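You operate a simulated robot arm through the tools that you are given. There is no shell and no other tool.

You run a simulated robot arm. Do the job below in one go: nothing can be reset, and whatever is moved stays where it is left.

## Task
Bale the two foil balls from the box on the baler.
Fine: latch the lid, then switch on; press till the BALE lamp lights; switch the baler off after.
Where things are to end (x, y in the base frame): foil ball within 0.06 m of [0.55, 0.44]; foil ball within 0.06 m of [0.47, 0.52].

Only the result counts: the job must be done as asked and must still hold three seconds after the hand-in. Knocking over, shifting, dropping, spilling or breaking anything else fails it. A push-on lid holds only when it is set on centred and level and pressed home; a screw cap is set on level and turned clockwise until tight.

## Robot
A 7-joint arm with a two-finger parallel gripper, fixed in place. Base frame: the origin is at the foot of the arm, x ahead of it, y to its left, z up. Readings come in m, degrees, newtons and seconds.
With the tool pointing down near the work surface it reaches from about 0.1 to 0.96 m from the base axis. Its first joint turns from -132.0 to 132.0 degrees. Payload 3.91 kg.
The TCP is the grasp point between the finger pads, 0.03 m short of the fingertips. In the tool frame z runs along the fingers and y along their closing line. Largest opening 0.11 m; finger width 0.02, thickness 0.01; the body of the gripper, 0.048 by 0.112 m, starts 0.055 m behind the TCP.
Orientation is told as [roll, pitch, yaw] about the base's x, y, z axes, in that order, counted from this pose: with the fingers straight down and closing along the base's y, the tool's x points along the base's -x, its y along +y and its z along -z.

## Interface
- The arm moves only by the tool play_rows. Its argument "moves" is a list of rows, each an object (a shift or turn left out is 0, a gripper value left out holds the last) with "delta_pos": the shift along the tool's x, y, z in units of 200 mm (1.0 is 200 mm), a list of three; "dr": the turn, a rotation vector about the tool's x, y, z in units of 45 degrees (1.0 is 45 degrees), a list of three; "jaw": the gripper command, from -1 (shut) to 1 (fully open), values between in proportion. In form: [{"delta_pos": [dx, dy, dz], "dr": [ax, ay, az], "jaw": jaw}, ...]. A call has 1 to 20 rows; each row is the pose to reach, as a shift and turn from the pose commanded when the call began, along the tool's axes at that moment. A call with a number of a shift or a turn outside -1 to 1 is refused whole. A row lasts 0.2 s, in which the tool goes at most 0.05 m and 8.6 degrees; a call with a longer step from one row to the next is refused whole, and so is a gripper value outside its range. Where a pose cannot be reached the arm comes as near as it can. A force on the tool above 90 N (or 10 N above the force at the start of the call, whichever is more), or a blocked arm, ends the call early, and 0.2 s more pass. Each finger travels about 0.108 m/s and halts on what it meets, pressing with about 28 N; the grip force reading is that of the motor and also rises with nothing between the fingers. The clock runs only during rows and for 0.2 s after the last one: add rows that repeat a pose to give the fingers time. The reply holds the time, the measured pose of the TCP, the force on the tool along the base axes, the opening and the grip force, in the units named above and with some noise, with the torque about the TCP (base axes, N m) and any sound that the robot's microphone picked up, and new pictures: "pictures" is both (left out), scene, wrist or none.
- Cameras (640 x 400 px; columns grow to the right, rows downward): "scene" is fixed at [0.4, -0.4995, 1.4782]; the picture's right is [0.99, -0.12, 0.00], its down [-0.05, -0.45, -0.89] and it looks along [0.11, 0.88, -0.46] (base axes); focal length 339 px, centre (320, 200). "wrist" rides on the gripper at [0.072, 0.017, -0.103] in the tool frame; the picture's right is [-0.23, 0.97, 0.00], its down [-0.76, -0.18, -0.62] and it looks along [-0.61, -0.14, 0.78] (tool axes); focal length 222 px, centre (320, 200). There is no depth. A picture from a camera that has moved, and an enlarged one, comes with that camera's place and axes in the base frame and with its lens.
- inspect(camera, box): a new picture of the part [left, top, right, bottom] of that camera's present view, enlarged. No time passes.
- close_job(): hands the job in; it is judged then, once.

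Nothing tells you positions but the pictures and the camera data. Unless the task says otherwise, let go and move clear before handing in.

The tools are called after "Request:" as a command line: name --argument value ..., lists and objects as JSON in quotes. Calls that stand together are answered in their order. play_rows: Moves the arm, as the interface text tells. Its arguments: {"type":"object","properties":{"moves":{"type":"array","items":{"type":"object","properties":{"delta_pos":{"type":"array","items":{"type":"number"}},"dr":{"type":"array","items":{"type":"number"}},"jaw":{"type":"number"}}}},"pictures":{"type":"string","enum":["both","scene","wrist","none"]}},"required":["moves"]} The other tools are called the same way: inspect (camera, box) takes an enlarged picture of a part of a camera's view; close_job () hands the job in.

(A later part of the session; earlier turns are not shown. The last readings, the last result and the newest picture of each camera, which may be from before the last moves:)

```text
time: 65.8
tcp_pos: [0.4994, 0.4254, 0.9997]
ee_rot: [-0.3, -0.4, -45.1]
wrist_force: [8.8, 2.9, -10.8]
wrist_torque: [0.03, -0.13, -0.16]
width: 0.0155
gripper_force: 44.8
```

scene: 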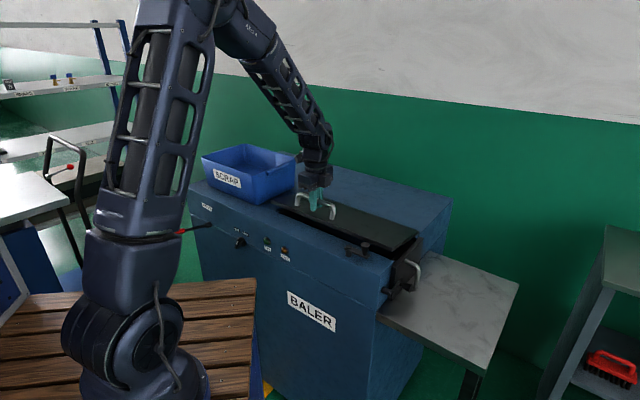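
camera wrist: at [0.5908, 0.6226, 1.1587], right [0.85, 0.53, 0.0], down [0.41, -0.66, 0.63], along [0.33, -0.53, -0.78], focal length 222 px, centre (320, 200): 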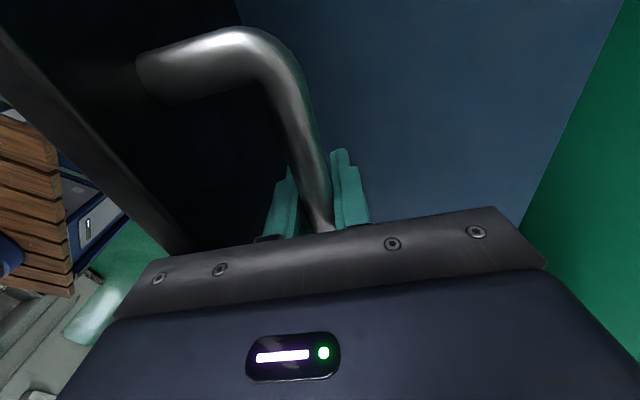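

Nearly shut. I'll take the last 15°.

Request:
play_rows --moves '[{"delta_pos": [0, -0.0275, 0.0525], "jaw": -1}, {"delta_pos": [0, -0.05, 0.1075], "jaw": -1}, {"delta_pos": [0, -0.068, 0.1635], "jaw": -1}, {"delta_pos": [0, -0.069, 0.17], "jaw": -1}]' --pictures "both"

```text
time: 66.8
tcp_pos: [0.4906, 0.4173, 0.9705]
ee_rot: [0.2, -0.3, -44.8]
wrist_force: [33.2, 24.7, 34.7]
wrist_torque: [0.03, 0.07, -0.11]
width: 0.0157
gripper_force: 45.2
camera wrist: at [0.4509, 0.4816, 1.073], right [0.85, 0.53, 0.0], down [0.41, -0.66, 0.63], along [0.33, -0.53, -0.78], focal length 222 px, centre (320, 200)
```

scene: 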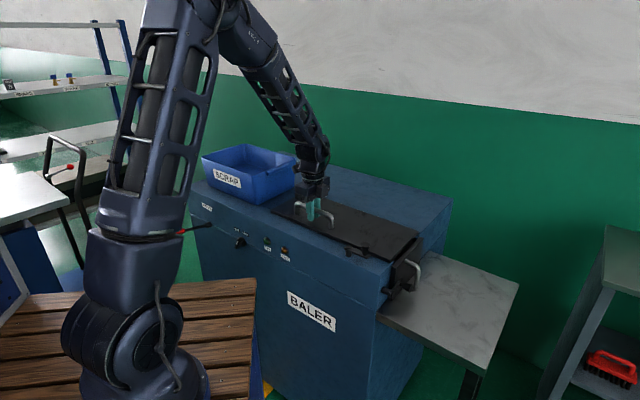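
wrist: 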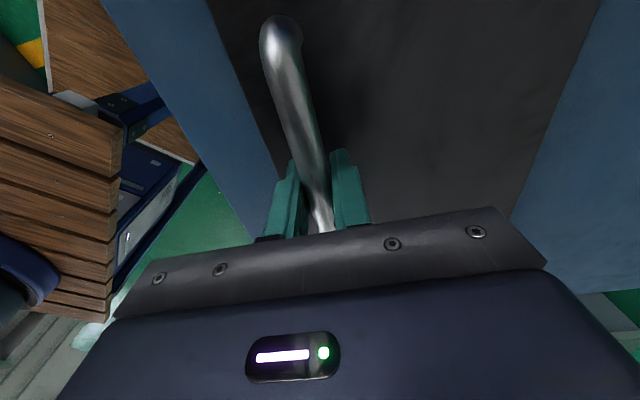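

The lid is seated, with 35 N pushing back and the same height as before. I'll release and rise.

Request:
play_rows --moves '[{"jaw": -0.3}, {"jaw": 0.0}, {"jaw": 0.1}, {"jaw": 0.1}, {"delta_pos": [0, 0, -0.15], "jaw": 0.1}, {"delta_pos": [0, 0, -0.35], "jaw": 0.1}, {"delta_pos": [0, 0, -0.55], "jaw": 0.1}, {"delta_pos": [0, 0, -0.75], "jaw": 0.1}]' --pictures "both"

Request:
inspect --camera "scene" --box '[270, 190, 430, 290]'

```text
time: 68.6
tcp_pos: [0.4891, 0.4179, 1.1164]
ee_rot: [-0.2, -0.3, -45.0]
wrist_force: [0.7, 0.4, -0.8]
wrist_torque: [-0.06, 0.03, 0.01]
width: 0.0606
gripper_force: 0.1
camera wrist: at [0.4503, 0.4823, 1.2198], right [0.85, 0.53, 0.0], down [0.41, -0.66, 0.63], along [0.33, -0.53, -0.78], focal length 222 px, centre (320, 200)
```

scene: 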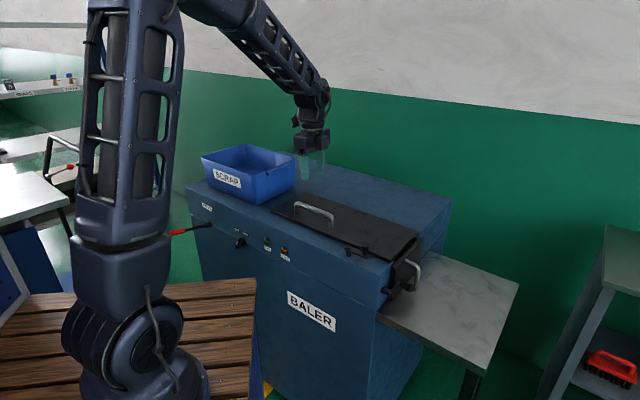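
wrist: 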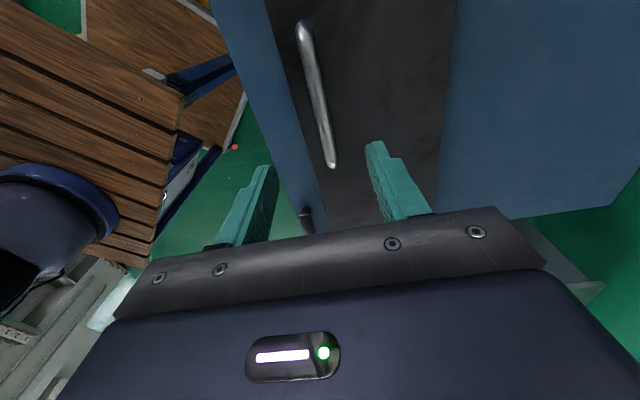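

```text
4.00 times, centred on (350, 240) of scene
camera zoom: at [0.4, -0.4995, 1.4782], right [0.99, -0.12, 0.0], down [-0.05, -0.45, -0.89], along [0.11, 0.88, -0.46], focal length 1356 px, centre (200, 40)
```

zoom: 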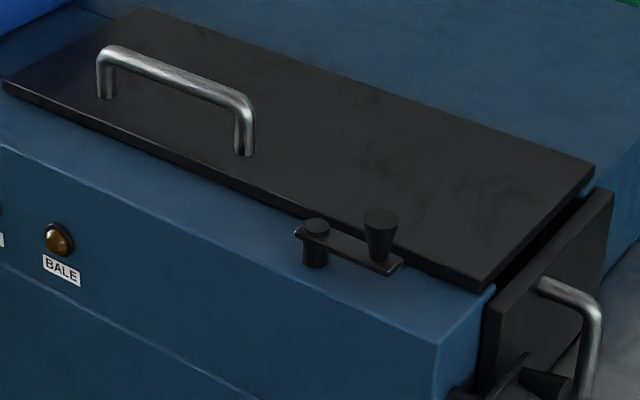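

The lid is down flat. Now I'll go to the latch knob, near (0.604, 0.208), to swing it back over the lid.

Request:
play_rows --moves '[{"delta_pos": [-0.2, -0.057, 0], "jaw": 0}, {"delta_pos": [-0.4, -0.114, 0], "jaw": 0}, {"delta_pos": [-0.6, -0.17, 0], "jaw": 0}]' --pictures "none"

Request:
play_rows --moves '[{"delta_pos": [-0.2, -0.06, 0], "jaw": 0}, {"delta_pos": [-0.4, -0.12, 0], "jaw": 0}, {"delta_pos": [-0.548, -0.166, 0.0], "jaw": 0}, {"delta_pos": [-0.548, -0.166, 0.2], "jaw": 0}, {"delta_pos": [-0.548, -0.166, 0.3], "jaw": 0}]' --pictures "wrist"

```text
time: 69.4
tcp_pos: [0.551, 0.313, 1.1167]
ee_rot: [-0.1, -0.4, -45.0]
wrist_force: [1.1, 0.6, 0.9]
wrist_torque: [-0.03, -0.04, -0.02]
width: 0.0551
gripper_force: 0.0
```

```text
time: 70.6
tcp_pos: [0.6027, 0.205, 1.0614]
ee_rot: [-0.2, -0.4, -44.9]
wrist_force: [0.2, 0.3, 0.0]
wrist_torque: [-0.02, -0.01, -0.02]
width: 0.055
gripper_force: 0.0
camera wrist: at [0.5645, 0.2688, 1.164], right [0.85, 0.53, 0.0], down [0.41, -0.66, 0.63], along [0.33, -0.53, -0.78], focal length 222 px, centre (320, 200)
```

wrist: 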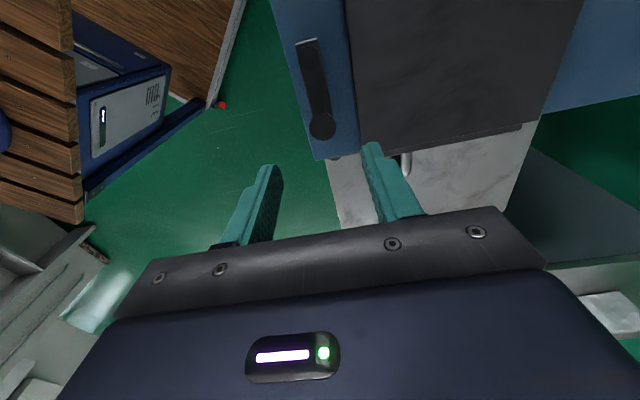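

The knob is centred in the columns and about 6 mm behind the axis. I'll correct that, descend and grip.

Request:
play_rows --moves '[{"delta_pos": [0.02, 0, 0.15], "jaw": 0}, {"delta_pos": [0.03, 0, 0.3], "jaw": 0}, {"delta_pos": [0.03, 0, 0.415], "jaw": 0}, {"delta_pos": [0.03, 0, 0.415], "jaw": 0}]' --pictures "wrist"

```text
time: 71.6
tcp_pos: [0.6012, 0.2083, 0.9772]
ee_rot: [-0.2, -0.3, -45.0]
wrist_force: [-0.1, 0.3, 0.2]
wrist_torque: [-0.01, 0.0, 0.02]
width: 0.0547
gripper_force: 0.2
camera wrist: at [0.5618, 0.2737, 1.0807], right [0.85, 0.53, 0.0], down [0.41, -0.66, 0.63], along [0.33, -0.53, -0.78], focal length 222 px, centre (320, 200)
```

wrist: 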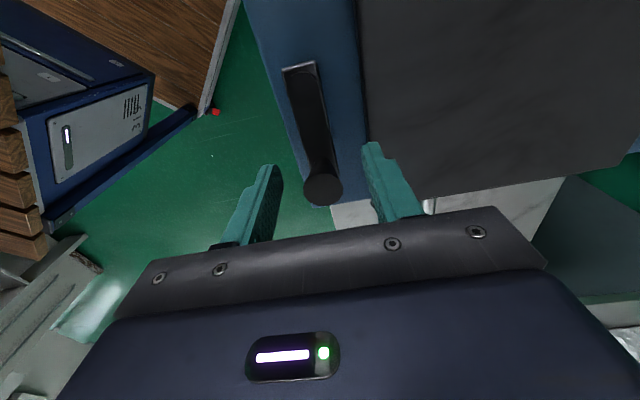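

I'll grip the knob and swing the latch back 45° towards the lid.

Request:
play_rows --moves '[{"jaw": -1}, {"jaw": -1}, {"jaw": -1}, {"delta_pos": [0.0021, 0.0324, 0], "dr": [0, 0, -0.1667], "jaw": -1}, {"delta_pos": [0.0085, 0.0642, 0], "dr": [0, 0, -0.3333], "jaw": -1}, {"delta_pos": [0.0189, 0.0949, 0], "dr": [0, 0, -0.5], "jaw": -1}, {"delta_pos": [0.0332, 0.124, 0], "dr": [0, 0, -0.6667], "jaw": -1}, {"delta_pos": [0.0512, 0.151, 0], "dr": [0, 0, -0.8333], "jaw": -1}, {"delta_pos": [0.0726, 0.1754, 0], "dr": [0, 0, -1.0], "jaw": -1}]' --pictures "wrist"

```text
time: 73.6
tcp_pos: [0.6153, 0.2451, 0.9775]
ee_rot: [-0.2, -0.2, 0.2]
wrist_force: [19.4, -1.4, 20.1]
wrist_torque: [0.5, -0.31, 0.07]
width: 0.018
gripper_force: 44.9
camera wrist: at [0.5428, 0.263, 1.081], right [0.22, 0.97, 0.0], down [0.76, -0.17, 0.63], along [0.61, -0.14, -0.78], focal length 222 px, centre (320, 200)
```

wrist: 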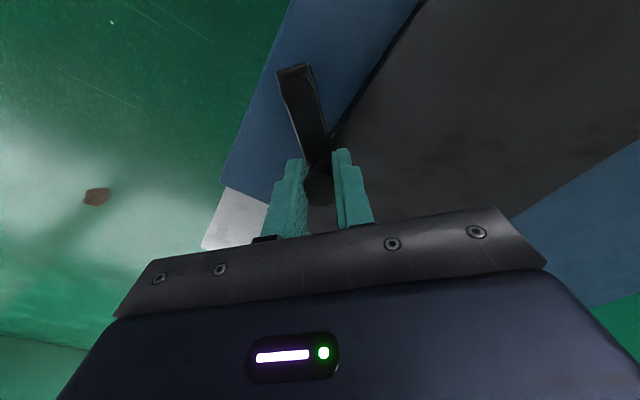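

It turns well and is halfway. I'll go the remaining 45°.

Request:
play_rows --moves '[{"delta_pos": [0.0021, 0.0324, 0], "dr": [0, 0, -0.1667], "jaw": -1}, {"delta_pos": [0.0085, 0.0642, 0], "dr": [0, 0, -0.3333], "jaw": -1}, {"delta_pos": [0.0189, 0.0949, 0], "dr": [0, 0, -0.5], "jaw": -1}, {"delta_pos": [0.0332, 0.124, 0], "dr": [0, 0, -0.6667], "jaw": -1}, {"delta_pos": [0.0512, 0.151, 0], "dr": [0, 0, -0.8333], "jaw": -1}, {"delta_pos": [0.0726, 0.1754, 0], "dr": [0, 0, -1.0], "jaw": -1}]' --pictures "both"

```text
time: 75.0
tcp_pos: [0.6003, 0.2763, 0.9761]
ee_rot: [-0.5, 0.2, 45.0]
wrist_force: [15.0, -43.7, 60.8]
wrist_torque: [0.46, 0.43, -0.56]
width: 0.0178
gripper_force: 44.9
camera wrist: at [0.5376, 0.2385, 1.0798], right [-0.53, 0.85, -0.01], down [0.66, 0.42, 0.62], along [0.53, 0.32, -0.78], focal length 222 px, centre (320, 200)
```

scene: 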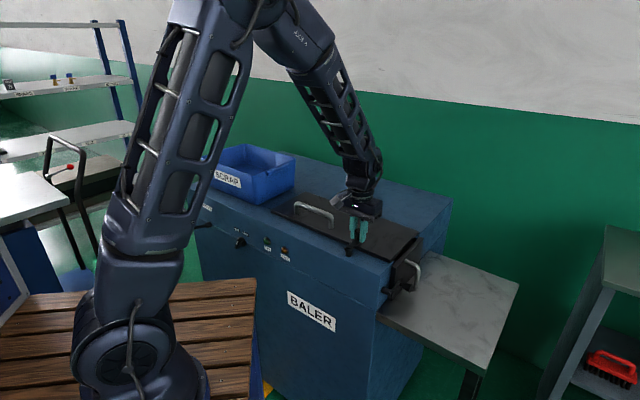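
wrist: 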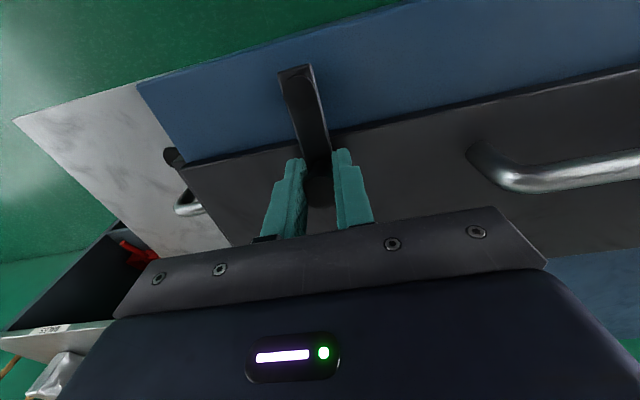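

The latch is back in its original position, pressed against its stop. I'll open and rise.

Request:
play_rows --moves '[{"jaw": -0.4}, {"jaw": -0.1}, {"jaw": 0}, {"jaw": 0}, {"delta_pos": [0, 0, -0.15], "jaw": 0}, {"delta_pos": [0, 0, -0.35], "jaw": 0}, {"delta_pos": [0, 0, -0.55], "jaw": 0}, {"delta_pos": [0, 0, -0.75], "jaw": 0}]' --pictures "both"

Request:
inspect --camera "scene" --box '[270, 190, 430, 290]'

Request:
inspect --camera "scene" --box '[190, 210, 300, 270]'

```text
time: 76.8
tcp_pos: [0.6012, 0.2802, 1.1278]
ee_rot: [-0.3, 0.3, 45.1]
wrist_force: [0.5, 0.3, -0.5]
wrist_torque: [0.0, 0.03, -0.03]
width: 0.0549
gripper_force: 0.1
camera wrist: at [0.5389, 0.2422, 1.2312], right [-0.53, 0.85, -0.01], down [0.66, 0.42, 0.62], along [0.53, 0.32, -0.78], focal length 222 px, centre (320, 200)
```

scene: 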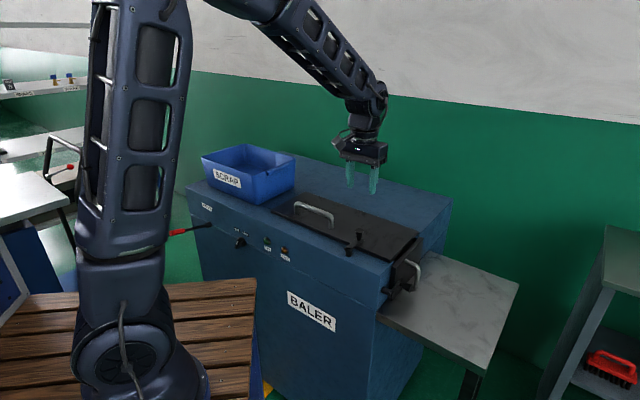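
wrist: 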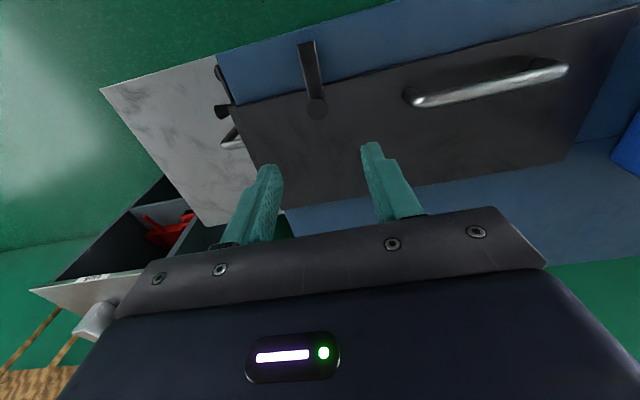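

```text
4.00 times, centred on (350, 240) of scene
camera zoom: at [0.4, -0.4995, 1.4782], right [0.99, -0.12, 0.0], down [-0.05, -0.45, -0.89], along [0.11, 0.88, -0.46], focal length 1356 px, centre (200, 40)
```

zoom: 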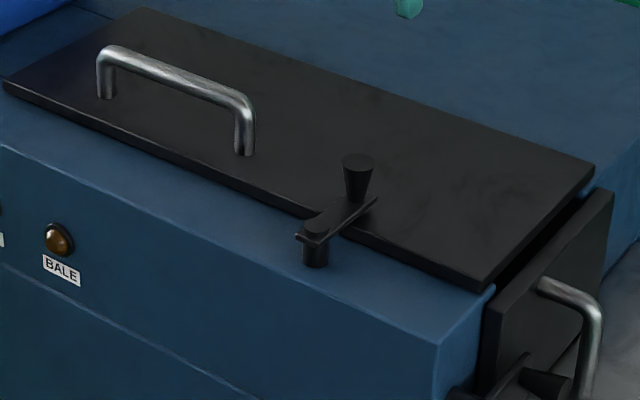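

```text
5.82 times, centred on (245, 240) of scene
camera zoom: at [0.4, -0.4995, 1.4782], right [0.99, -0.12, 0.0], down [-0.05, -0.45, -0.89], along [0.11, 0.88, -0.46], focal length 1973 px, centre (756, -33)
```

zoom: 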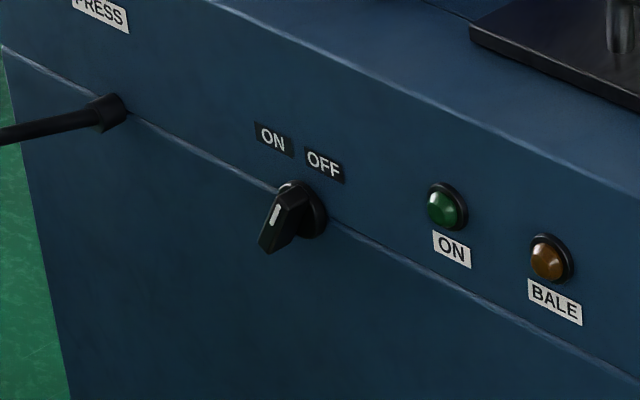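

The lid is latched again, exactly as at the start. The ON/OFF knob is on the front face near (0.245, 0.537, 0.786), and the red press lever is further left. I'll move in front of the panel to look at it.

Request:
play_rows --moves '[{"delta_pos": [0.126, 0.178, 0]}, {"delta_pos": [0.252, 0.356, 0]}, {"delta_pos": [0.378, 0.534, 0]}, {"delta_pos": [0.504, 0.712, 0]}]' --pictures "none"

Request:
play_rows --moves '[{"delta_pos": [0.126, 0.178, 0]}, {"delta_pos": [0.252, 0.356, 0]}, {"delta_pos": [0.378, 0.534, 0]}, {"delta_pos": [0.504, 0.712, 0]}]' --pictures "wrist"

Request:
play_rows --moves '[{"delta_pos": [0.126, 0.178, 0]}, {"delta_pos": [0.252, 0.356, 0]}, {"delta_pos": [0.378, 0.534, 0]}, {"delta_pos": [0.504, 0.712, 0]}]' --pictures "both"

```text
time: 77.8
tcp_pos: [0.4267, 0.3087, 1.1242]
ee_rot: [-0.3, 0.2, 44.9]
wrist_force: [0.2, 0.3, -0.9]
wrist_torque: [0.01, 0.02, -0.01]
width: 0.055
gripper_force: 0.1
```

```text
time: 78.8
tcp_pos: [0.2532, 0.3401, 1.1229]
ee_rot: [-0.3, 0.2, 45.0]
wrist_force: [0.4, 0.3, -0.7]
wrist_torque: [0.02, 0.03, 0.0]
width: 0.0548
gripper_force: 0.0
camera wrist: at [0.1915, 0.3026, 1.2273], right [-0.53, 0.85, -0.01], down [0.66, 0.42, 0.62], along [0.53, 0.32, -0.78], focal length 222 px, centre (320, 200)
```

wrist: 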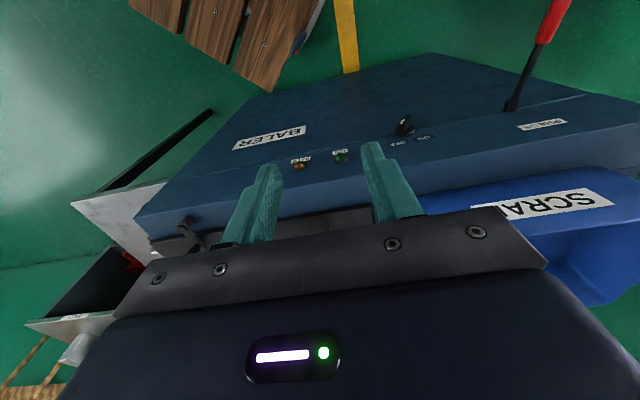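

```text
time: 79.8
tcp_pos: [0.0853, 0.3712, 1.1225]
ee_rot: [-0.2, 0.2, 45.0]
wrist_force: [0.2, 0.1, 0.5]
wrist_torque: [-0.05, 0.0, 0.0]
width: 0.0548
gripper_force: 0.1
camera wrist: at [0.0226, 0.3323, 1.227], right [-0.53, 0.85, -0.01], down [0.66, 0.42, 0.62], along [0.53, 0.32, -0.78], focal length 222 px, centre (320, 200)
```

scene: 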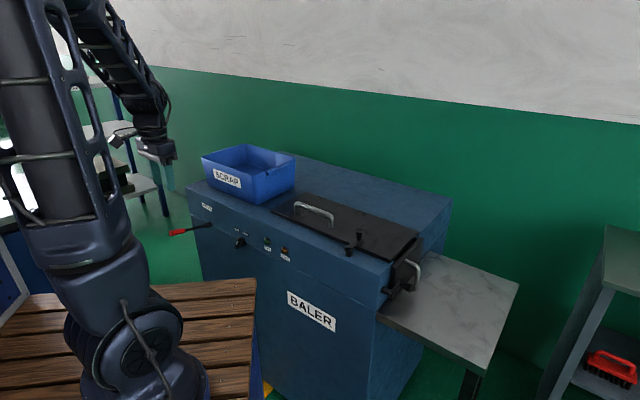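
wrist: 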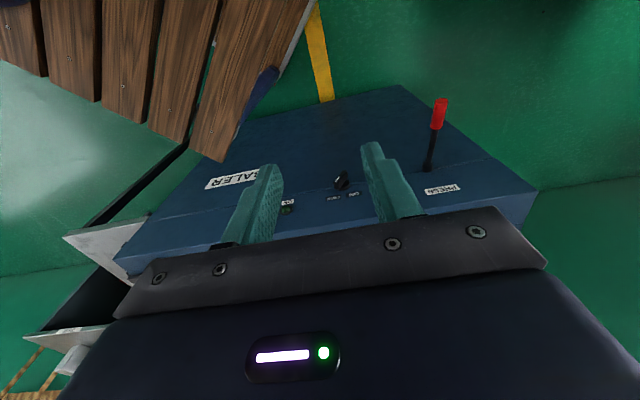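

Request:
inspect --camera "wrist" --box '[270, 80, 480, 220]'

Request:
inspect --camera "wrist" --box '[310, 155, 370, 215]'

Request:
inspect --camera "scene" --box '[150, 195, 310, 275]'

```text
2.86 times, centred on (375, 150) of wrist
camera zoom: at [0.0226, 0.3323, 1.227], right [-0.53, 0.85, -0.01], down [0.66, 0.42, 0.62], along [0.53, 0.32, -0.78], focal length 635 px, centre (163, 343)
```

zoom: 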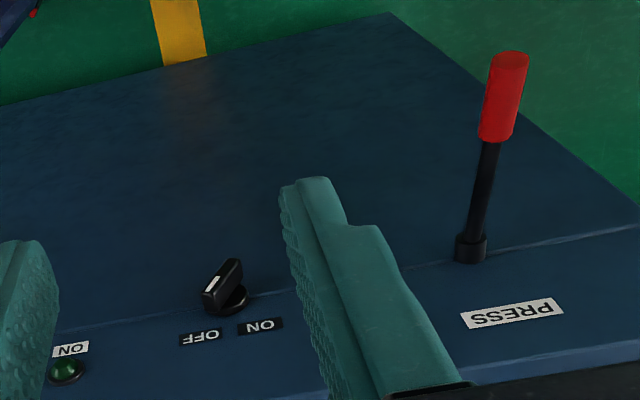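

```text
6.67 times, centred on (340, 185) of wrist
camera zoom: at [0.0226, 0.3323, 1.227], right [-0.53, 0.85, -0.01], down [0.66, 0.42, 0.62], along [0.53, 0.32, -0.78], focal length 1481 px, centre (187, 300)
```

zoom: 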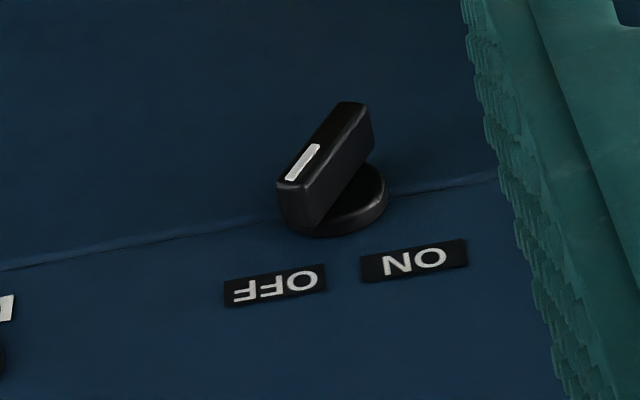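

```text
4.00 times, centred on (230, 235) of scene
camera zoom: at [0.4, -0.4995, 1.4782], right [0.99, -0.12, 0.0], down [-0.05, -0.45, -0.89], along [0.11, 0.88, -0.46], focal length 1356 px, centre (680, 60)
```

zoom: 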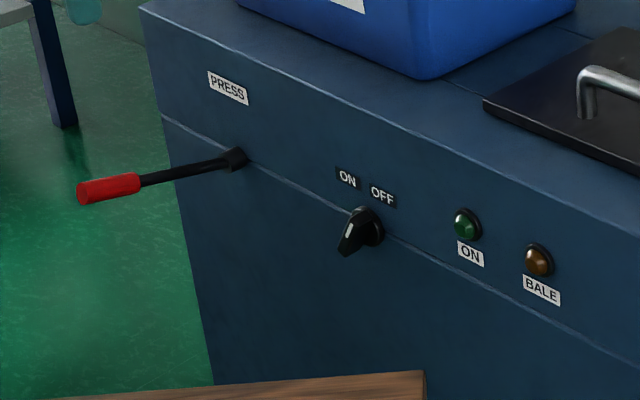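

The knob's axis is at about (x 0.247, y 0.530, z 0.789), and its pointer is 30° right of vertical, towards OFF. ON is about 30° left. I'll tilt the tool 20° towards the panel and approach the knob's upper end from above with the fingers astride it.

Request:
play_rows --moves '[{"delta_pos": [-0.1225, -0.01, 0.14], "dr": [0, -0.148, 0], "jaw": 0}, {"delta_pos": [-0.245, -0.02, 0.285], "dr": [0, -0.296, 0], "jaw": -0.1}, {"delta_pos": [-0.3675, -0.03, 0.43], "dr": [0, -0.444, 0], "jaw": -0.2}, {"delta_pos": [-0.49, -0.04, 0.575], "dr": [0, -0.444, 0], "jaw": -0.27}, {"delta_pos": [-0.6125, -0.05, 0.72], "dr": [0, -0.444, 0], "jaw": -0.27}, {"delta_pos": [-0.735, -0.06, 0.8625], "dr": [0, -0.444, 0], "jaw": -0.27}, {"delta_pos": [-0.735, -0.06, 0.8625], "dr": [0, -0.444, 0], "jaw": -0.27}]' --pictures "both"

Request:
inspect --camera "wrist" --box '[220, 80, 420, 220]'

```text
time: 81.4
tcp_pos: [0.1972, 0.463, 0.9532]
ee_rot: [-0.5, -19.8, 45.2]
wrist_force: [0.3, 0.3, 0.2]
wrist_torque: [0.01, -0.01, 0.0]
width: 0.0404
gripper_force: 0.1
camera wrist: at [0.1136, 0.4027, 1.0266], right [-0.54, 0.84, 0.07], down [0.48, 0.24, 0.85], along [0.69, 0.49, -0.53], focal length 222 px, centre (320, 200)
```

scene: 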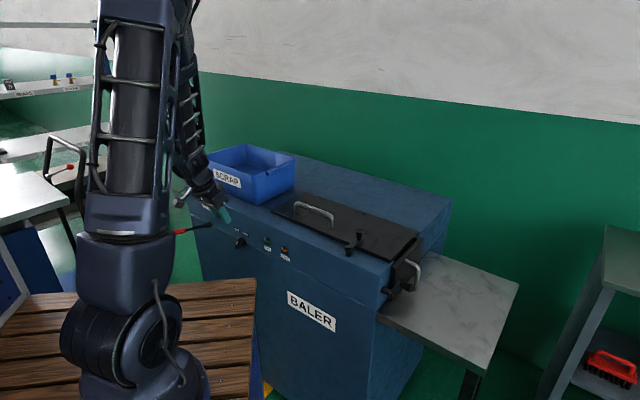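
wrist: 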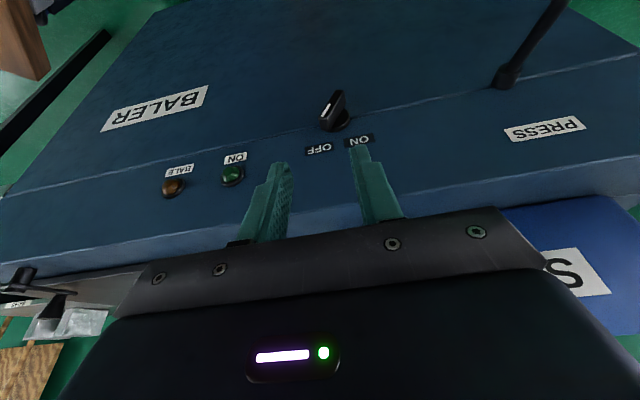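

```text
2.86 times, centred on (320, 150) of wrist
camera zoom: at [0.1136, 0.4027, 1.0266], right [-0.54, 0.84, 0.07], down [0.48, 0.24, 0.85], along [0.69, 0.49, -0.53], focal length 635 px, centre (320, 343)
```

zoom: 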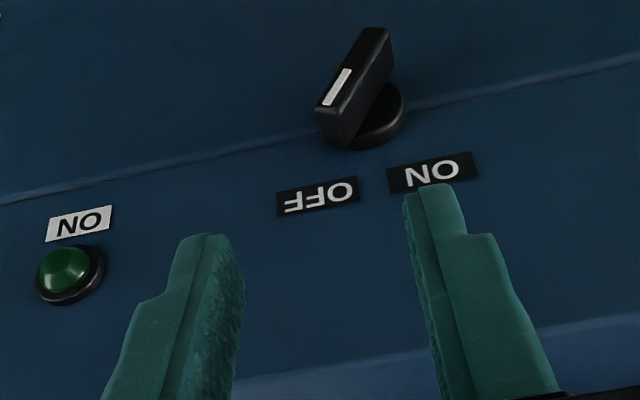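

The knob is ahead between the fingers. I'll advance until the fingertips are just above it and check the alignment.

Request:
play_rows --moves '[{"delta_pos": [-0.034, 0.003, 0.16], "jaw": -0.27}, {"delta_pos": [-0.068, 0.006, 0.32], "jaw": -0.27}, {"delta_pos": [-0.1025, 0.01, 0.479], "jaw": -0.27}, {"delta_pos": [-0.1025, 0.01, 0.479], "jaw": -0.27}]' --pictures "both"

Request:
inspect --camera "wrist" --box '[240, 90, 420, 220]'

Request:
inspect --camera "scene" --box '[190, 200, 300, 270]'

```text
time: 82.4
tcp_pos: [0.2295, 0.5009, 0.8684]
ee_rot: [-0.5, -19.8, 45.2]
wrist_force: [-0.2, 0.2, -0.1]
wrist_torque: [-0.02, -0.05, -0.01]
width: 0.0403
gripper_force: 0.1
camera wrist: at [0.1455, 0.4408, 0.9417], right [-0.54, 0.84, 0.07], down [0.48, 0.24, 0.85], along [0.69, 0.49, -0.53], focal length 222 px, centre (320, 200)
```

scene: 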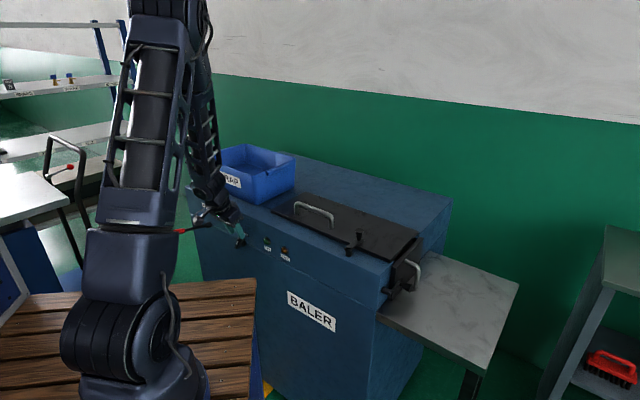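
wrist: 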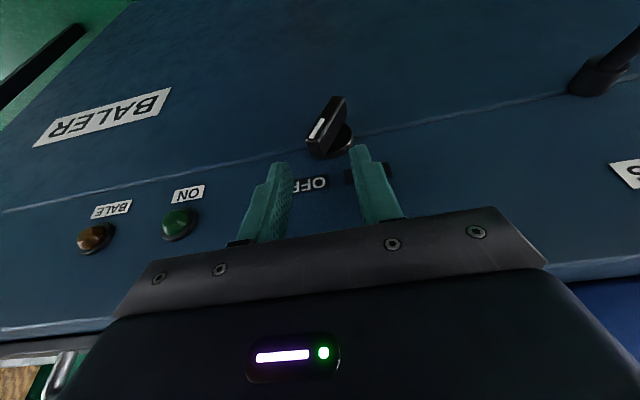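

```text
3.08 times, centred on (330, 155) of wrist
camera zoom: at [0.1455, 0.4408, 0.9417], right [-0.54, 0.84, 0.07], down [0.48, 0.24, 0.85], along [0.69, 0.49, -0.53], focal length 684 px, centre (289, 338)
```

zoom: 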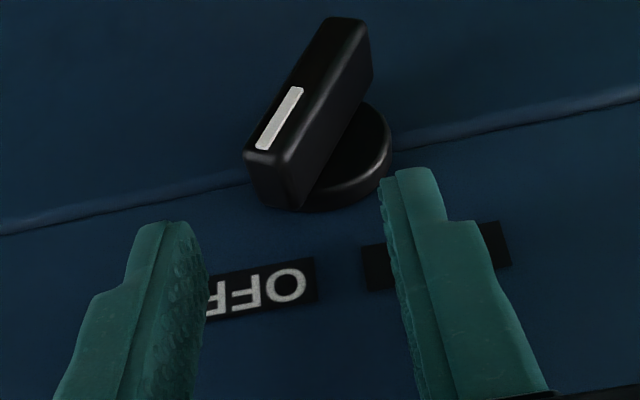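

```text
5.71 times, centred on (245, 235) of scene
camera zoom: at [0.4, -0.4995, 1.4782], right [0.99, -0.12, 0.0], down [-0.05, -0.45, -0.89], along [0.11, 0.88, -0.46], focal length 1937 px, centre (749, 0)
```

zoom: 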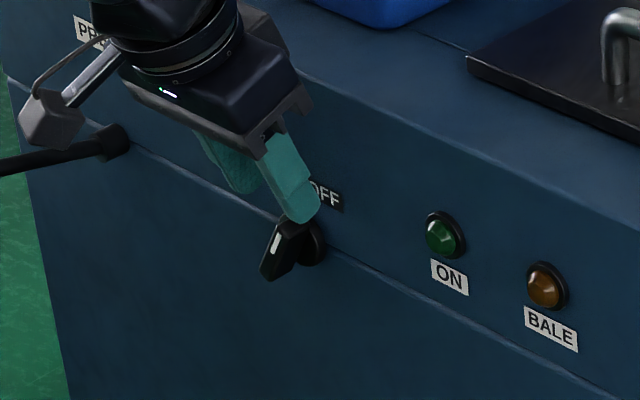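

The fingers are astride the knob's upper end in plan. I'll go down about 37 mm beside the bar.

Request:
play_rows --moves '[{"delta_pos": [0.016, 0, 0.06], "jaw": -0.27}, {"delta_pos": [0.033, 0, 0.12], "jaw": -0.27}, {"delta_pos": [0.049, 0, 0.179], "jaw": -0.27}, {"delta_pos": [0.049, 0, 0.179], "jaw": -0.27}]' --pictures "wrist"

Request:
inspect --camera "wrist" --box '[240, 90, 420, 220]'

Request:
inspect --camera "scene" --box '[190, 200, 300, 270]'

```text
time: 83.4
tcp_pos: [0.2336, 0.5029, 0.8314]
ee_rot: [-0.4, -19.9, 45.2]
wrist_force: [0.0, 0.0, 0.1]
wrist_torque: [0.0, -0.03, 0.02]
width: 0.0404
gripper_force: 0.1
camera wrist: at [0.1491, 0.4422, 0.9043], right [-0.54, 0.84, 0.07], down [0.48, 0.24, 0.85], along [0.69, 0.49, -0.53], focal length 222 px, centre (320, 200)
```

wrist: 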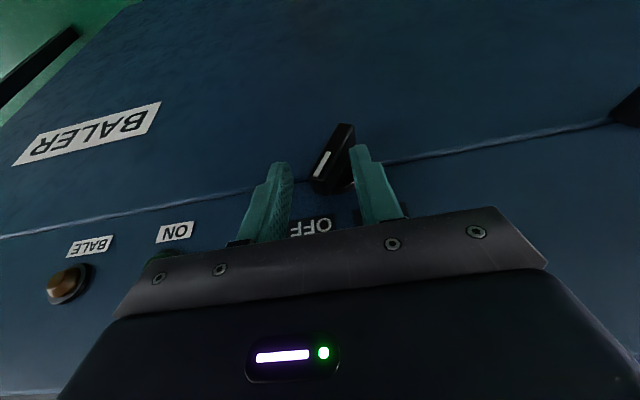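

```text
3.08 times, centred on (330, 155) of wrist
camera zoom: at [0.1491, 0.4422, 0.9043], right [-0.54, 0.84, 0.07], down [0.48, 0.24, 0.85], along [0.69, 0.49, -0.53], focal length 684 px, centre (289, 338)
```

zoom: 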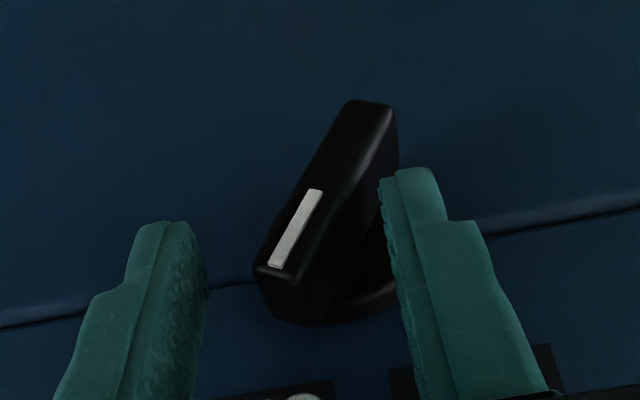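

```text
5.71 times, centred on (245, 235) of scene
camera zoom: at [0.4, -0.4995, 1.4782], right [0.99, -0.12, 0.0], down [-0.05, -0.45, -0.89], along [0.11, 0.88, -0.46], focal length 1937 px, centre (749, 0)
```

zoom: 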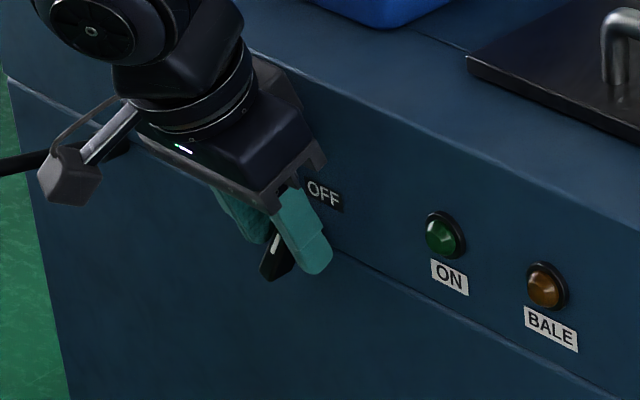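

The bar is between the fingers. I'll push it left, from OFF to ON, in small steps and watch the ON lamp.

Request:
play_rows --moves '[{"delta_pos": [0, 0.025, 0], "jaw": -0.27}, {"delta_pos": [0, 0.05, 0], "jaw": -0.27}, {"delta_pos": [0, 0.075, 0], "jaw": -0.27}, {"delta_pos": [0, 0.1, 0], "jaw": -0.27}]' --pictures "wrist"

Request:
inspect --camera "scene" --box '[190, 200, 300, 270]'

```text
time: 84.4
tcp_pos: [0.2212, 0.5157, 0.8315]
ee_rot: [-0.6, -19.7, 45.1]
wrist_force: [13.0, -27.4, -5.8]
wrist_torque: [-0.16, -0.11, -0.46]
width: 0.0545
gripper_force: 14.6
camera wrist: at [0.1357, 0.4557, 0.9037], right [-0.54, 0.84, 0.07], down [0.48, 0.24, 0.85], along [0.7, 0.49, -0.53], focal length 222 px, centre (320, 200)
```

wrist: 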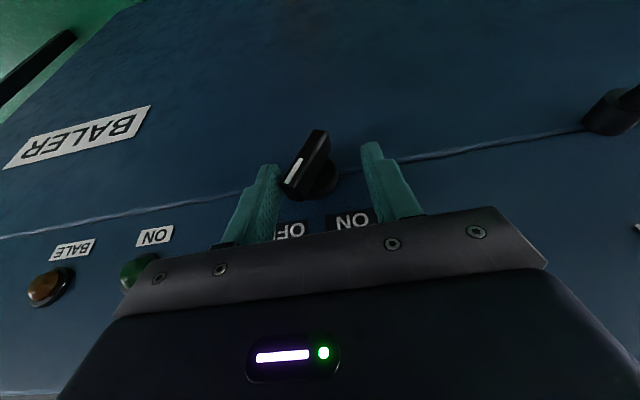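

```text
5.71 times, centred on (245, 235) of scene
camera zoom: at [0.4, -0.4995, 1.4782], right [0.99, -0.12, 0.0], down [-0.05, -0.45, -0.89], along [0.11, 0.88, -0.46], focal length 1937 px, centre (749, 0)
```

zoom: 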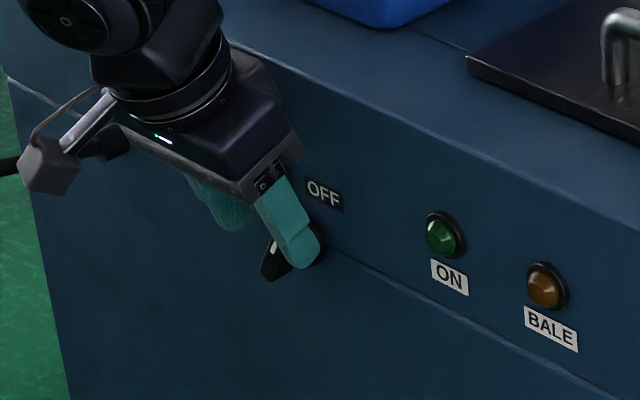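

The bar didn't turn. The push only spread the fingers, because the grip motor limits it to 28 N. I'll back off, rise, close the fingers and push the bar's end with the rigid closed tip.

Request:
play_rows --moves '[{"delta_pos": [0, -0.06, 0], "jaw": -0.27}, {"delta_pos": [-0.04, -0.06, -0.1], "jaw": -0.27}, {"delta_pos": [-0.077, -0.06, -0.2115], "jaw": -0.27}, {"delta_pos": [-0.077, -0.15, -0.2115], "jaw": -0.6}, {"delta_pos": [-0.077, -0.25, -0.2115], "jaw": -1}, {"delta_pos": [-0.077, -0.25, -0.2115], "jaw": -1}, {"delta_pos": [-0.077, -0.25, -0.2115], "jaw": -1}]' --pictures "wrist"

Request:
inspect --camera "wrist" --box '[240, 90, 420, 220]'

```text
time: 86.0
tcp_pos: [0.255, 0.4834, 0.8771]
ee_rot: [-0.5, -19.8, 45.2]
wrist_force: [-0.6, -0.5, -0.5]
wrist_torque: [-0.03, 0.0, -0.01]
width: 0.0
gripper_force: 28.4
camera wrist: at [0.171, 0.4222, 0.9493], right [-0.54, 0.84, 0.07], down [0.48, 0.24, 0.85], along [0.69, 0.49, -0.53], focal length 222 px, centre (320, 200)
```

wrist: 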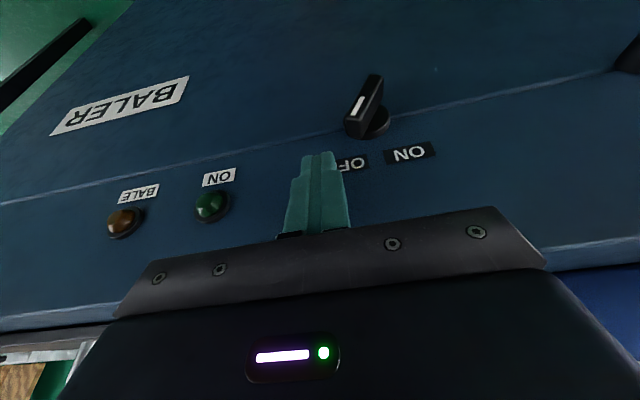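

```text
3.08 times, centred on (330, 155) of wrist
camera zoom: at [0.171, 0.4222, 0.9493], right [-0.54, 0.84, 0.07], down [0.48, 0.24, 0.85], along [0.69, 0.49, -0.53], focal length 684 px, centre (289, 338)
```

zoom: 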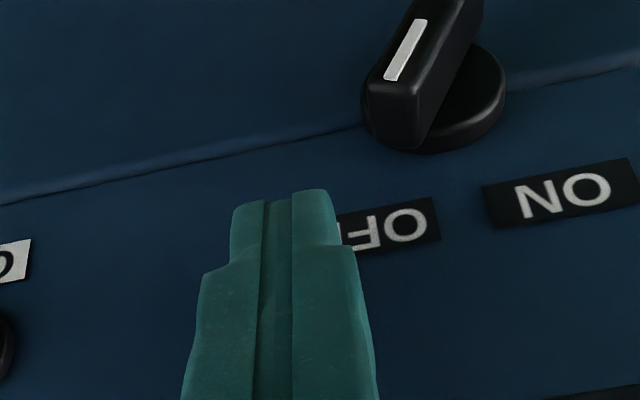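

Fingers are closed, to the right of the bar's end. I'll lower beside it, then push left.

Request:
play_rows --moves '[{"delta_pos": [0.037, 0, 0.0875], "jaw": -1}, {"delta_pos": [0.074, 0, 0.175], "jaw": -1}, {"delta_pos": [0.074, 0, 0.175], "jaw": -1}]' --pictures "wrist"

Request:
inspect --camera "wrist" --box '[240, 90, 420, 220]'

Request:
inspect --camera "scene" --box '[190, 200, 300, 270]'

```text
time: 86.8
tcp_pos: [0.254, 0.4806, 0.8379]
ee_rot: [-0.4, -19.8, 45.2]
wrist_force: [-0.1, 0.2, 0.8]
wrist_torque: [0.04, 0.0, -0.01]
width: 0.0002
gripper_force: 28.2
camera wrist: at [0.1693, 0.4203, 0.9108], right [-0.54, 0.84, 0.07], down [0.48, 0.24, 0.85], along [0.69, 0.49, -0.53], focal length 222 px, centre (320, 200)
```

wrist: 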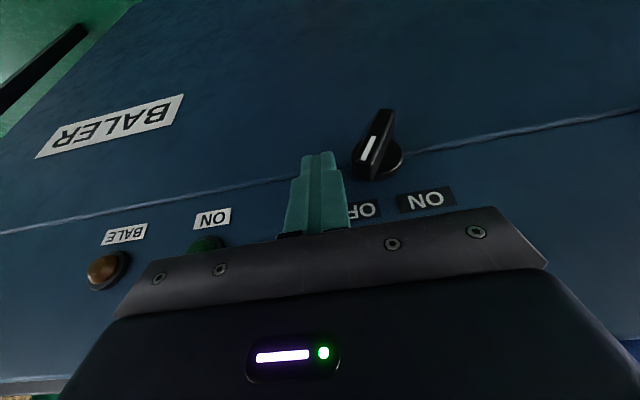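

```text
3.08 times, centred on (330, 155) of wrist
camera zoom: at [0.1693, 0.4203, 0.9108], right [-0.54, 0.84, 0.07], down [0.48, 0.24, 0.85], along [0.69, 0.49, -0.53], focal length 684 px, centre (289, 338)
```

zoom: 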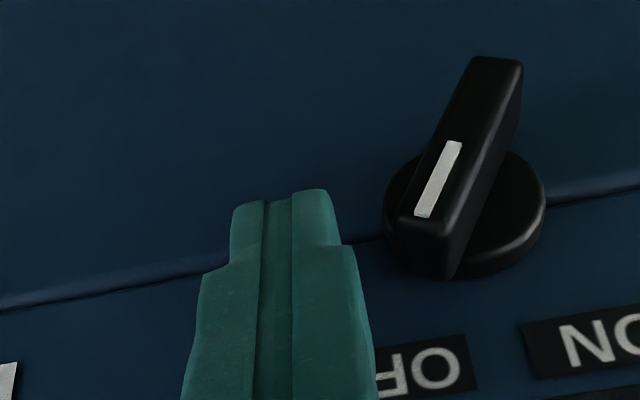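

```text
5.71 times, centred on (245, 235) of scene
camera zoom: at [0.4, -0.4995, 1.4782], right [0.99, -0.12, 0.0], down [-0.05, -0.45, -0.89], along [0.11, 0.88, -0.46], focal length 1937 px, centre (749, 0)
```

zoom: 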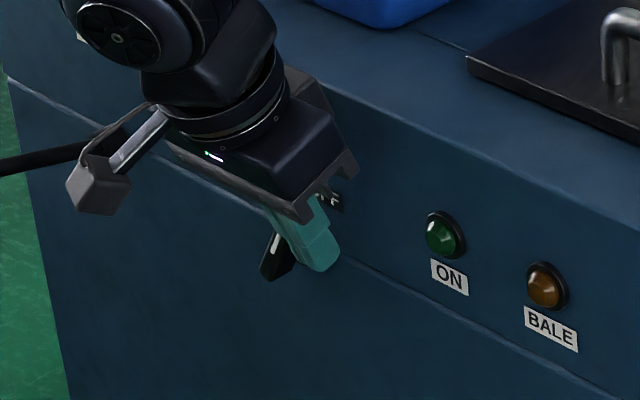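

The tip overlaps the bar's end from the right. I'll push left in steps.

Request:
play_rows --moves '[{"delta_pos": [0, 0.03, 0], "jaw": -1}, {"delta_pos": [0, 0.055, 0], "jaw": -1}, {"delta_pos": [0, 0.075, 0], "jaw": -1}, {"delta_pos": [0, 0.095, 0], "jaw": -1}, {"delta_pos": [0, 0.115, 0], "jaw": -1}]' --pictures "wrist"

Request:
inspect --camera "scene" --box '[190, 200, 300, 270]'

```text
time: 87.9
tcp_pos: [0.2456, 0.4894, 0.838]
ee_rot: [-1.2, -19.8, 44.7]
wrist_force: [9.4, -13.4, 4.5]
wrist_torque: [-0.19, -0.14, -0.01]
width: 0.0
gripper_force: 27.7
stopped in row 5: the force on the tool passed its limit at 98 N (the readings are from after the stop); the commanded pose is now the measured one
camera wrist: at [0.1602, 0.4312, 0.9094], right [-0.53, 0.85, 0.06], down [0.47, 0.24, 0.85], along [0.7, 0.48, -0.53], focal length 222 px, centre (320, 200)
```

wrist: 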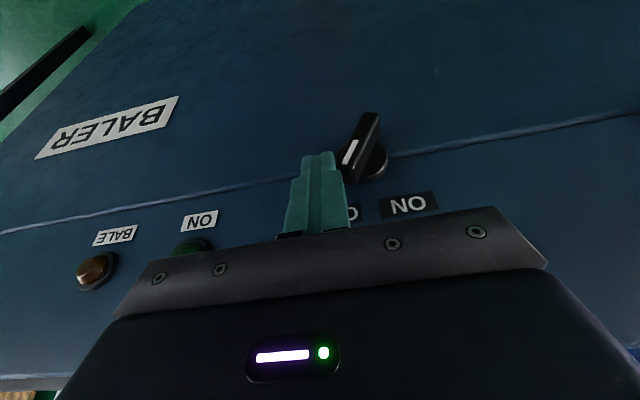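

```text
5.71 times, centred on (245, 235) of scene
camera zoom: at [0.4, -0.4995, 1.4782], right [0.99, -0.12, 0.0], down [-0.05, -0.45, -0.89], along [0.11, 0.88, -0.46], focal length 1937 px, centre (749, 0)
```

zoom: 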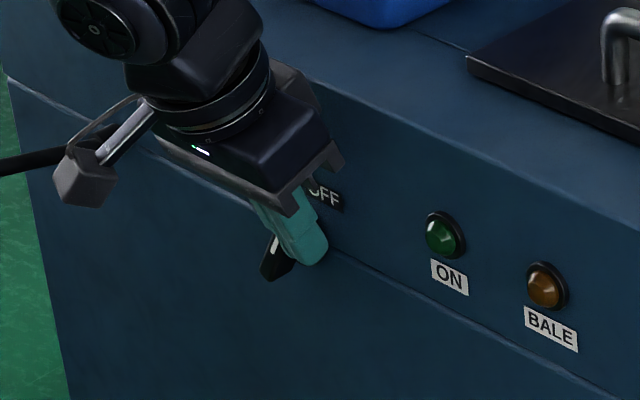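

Request:
inspect --camera "wrist" --box '[240, 90, 420, 220]'

Request:
inspect --camera "scene" --box '[225, 220, 265, 260]'

```text
3.08 times, centred on (330, 155) of wrist
camera zoom: at [0.1602, 0.4312, 0.9094], right [-0.53, 0.85, 0.06], down [0.47, 0.24, 0.85], along [0.7, 0.48, -0.53], focal length 684 px, centre (289, 338)
```

zoom: 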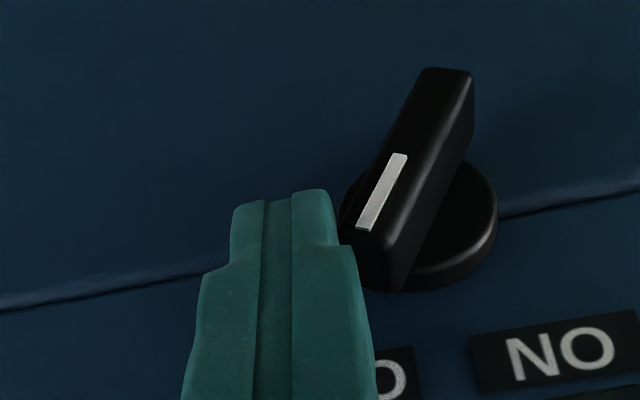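

```text
10.00 times, centred on (245, 240) of scene
camera zoom: at [0.4, -0.4995, 1.4782], right [0.99, -0.12, 0.0], down [-0.05, -0.45, -0.89], along [0.11, 0.88, -0.46], focal length 3390 px, centre (1070, -200)
```

zoom: 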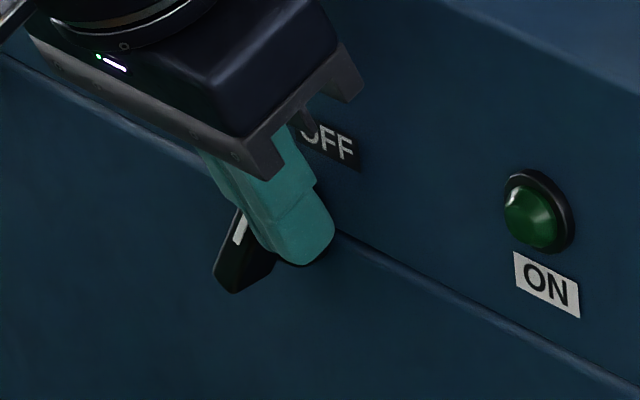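

The tip is probably jammed against the knob's round base rather than the bar. The bar stands further out, at about W≈0.52. I'll back off, move 9 mm out from the panel and 5 mm lower, then retry.

Request:
play_rows --moves '[{"delta_pos": [0, -0.05, 0], "dr": [0, 0, -0.01], "jaw": -1}, {"delta_pos": [0.025, -0.05, 0.004], "dr": [0, 0, -0.01], "jaw": -1}, {"delta_pos": [0.051, -0.05, 0.008], "dr": [0, 0, -0.01], "jaw": -1}, {"delta_pos": [0.051, -0.05, 0.008], "dr": [0, 0, -0.01], "jaw": -1}]' --pictures "wrist"

Request:
inspect --camera "scene" --box '[215, 215, 275, 265]'

Request:
inspect --camera "wrist" --box '[240, 90, 420, 220]'

```text
time: 88.9
tcp_pos: [0.245, 0.4781, 0.8308]
ee_rot: [-1.2, -19.8, 45.3]
wrist_force: [0.4, 0.0, -0.2]
wrist_torque: [0.01, 0.03, -0.01]
width: 0.0002
gripper_force: 28.0
camera wrist: at [0.16, 0.4182, 0.9043], right [-0.54, 0.84, 0.06], down [0.47, 0.24, 0.85], along [0.7, 0.48, -0.53], focal length 222 px, centre (320, 200)
```

wrist: 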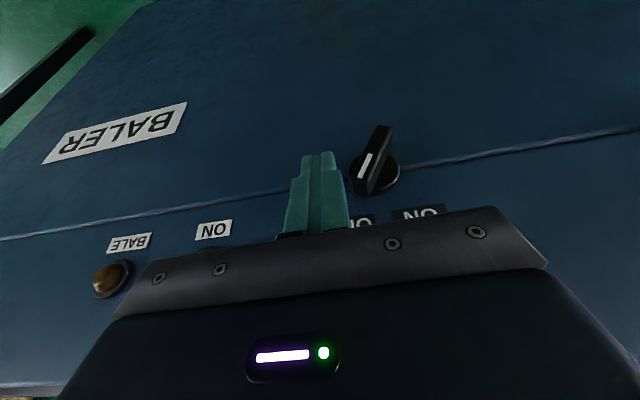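

```text
8.00 times, centred on (245, 240) of scene
camera zoom: at [0.4, -0.4995, 1.4782], right [0.99, -0.12, 0.0], down [-0.05, -0.45, -0.89], along [0.11, 0.88, -0.46], focal length 2712 px, centre (920, -120)
```

zoom: 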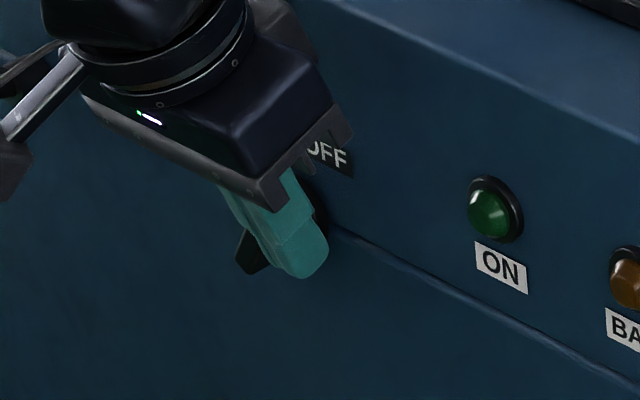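

```text
3.08 times, centred on (330, 155) of wrist
camera zoom: at [0.16, 0.4182, 0.9043], right [-0.54, 0.84, 0.06], down [0.47, 0.24, 0.85], along [0.7, 0.48, -0.53], focal length 684 px, centre (289, 338)
```

zoom: 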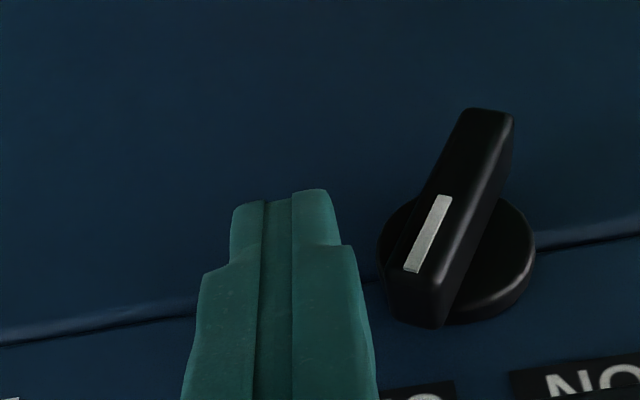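

The readings put the contact on the bar's end, and 98 N didn't move it at all, so the knob seems locked. I'll check that the latch and lid really match their starting positions.

Request:
inspect --camera "scene" --box '[320, 210, 440, 300]'

Request:
inspect --camera "scene" --box '[260, 180, 460, 310]'

```text
4.44 times, centred on (380, 255) of scene
camera zoom: at [0.4, -0.4995, 1.4782], right [0.99, -0.12, 0.0], down [-0.05, -0.45, -0.89], along [0.11, 0.88, -0.46], focal length 1507 px, centre (53, -44)
```

zoom: 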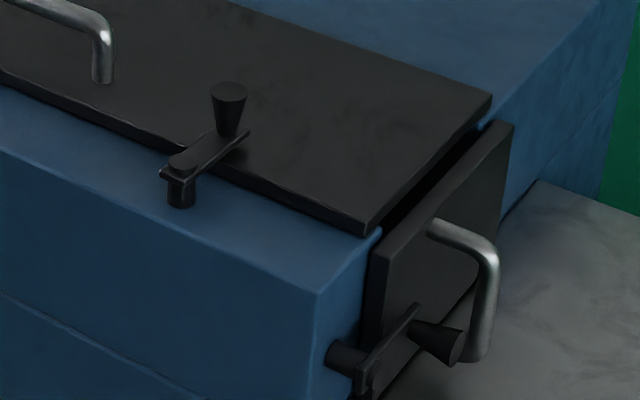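

```text
3.08 times, centred on (360, 245) of scene
camera zoom: at [0.4, -0.4995, 1.4782], right [0.99, -0.12, 0.0], down [-0.05, -0.45, -0.89], along [0.11, 0.88, -0.46], focal length 1043 px, centre (197, 62)
```

zoom: 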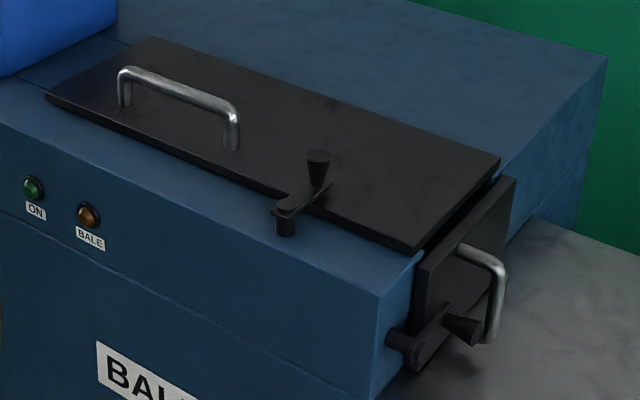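

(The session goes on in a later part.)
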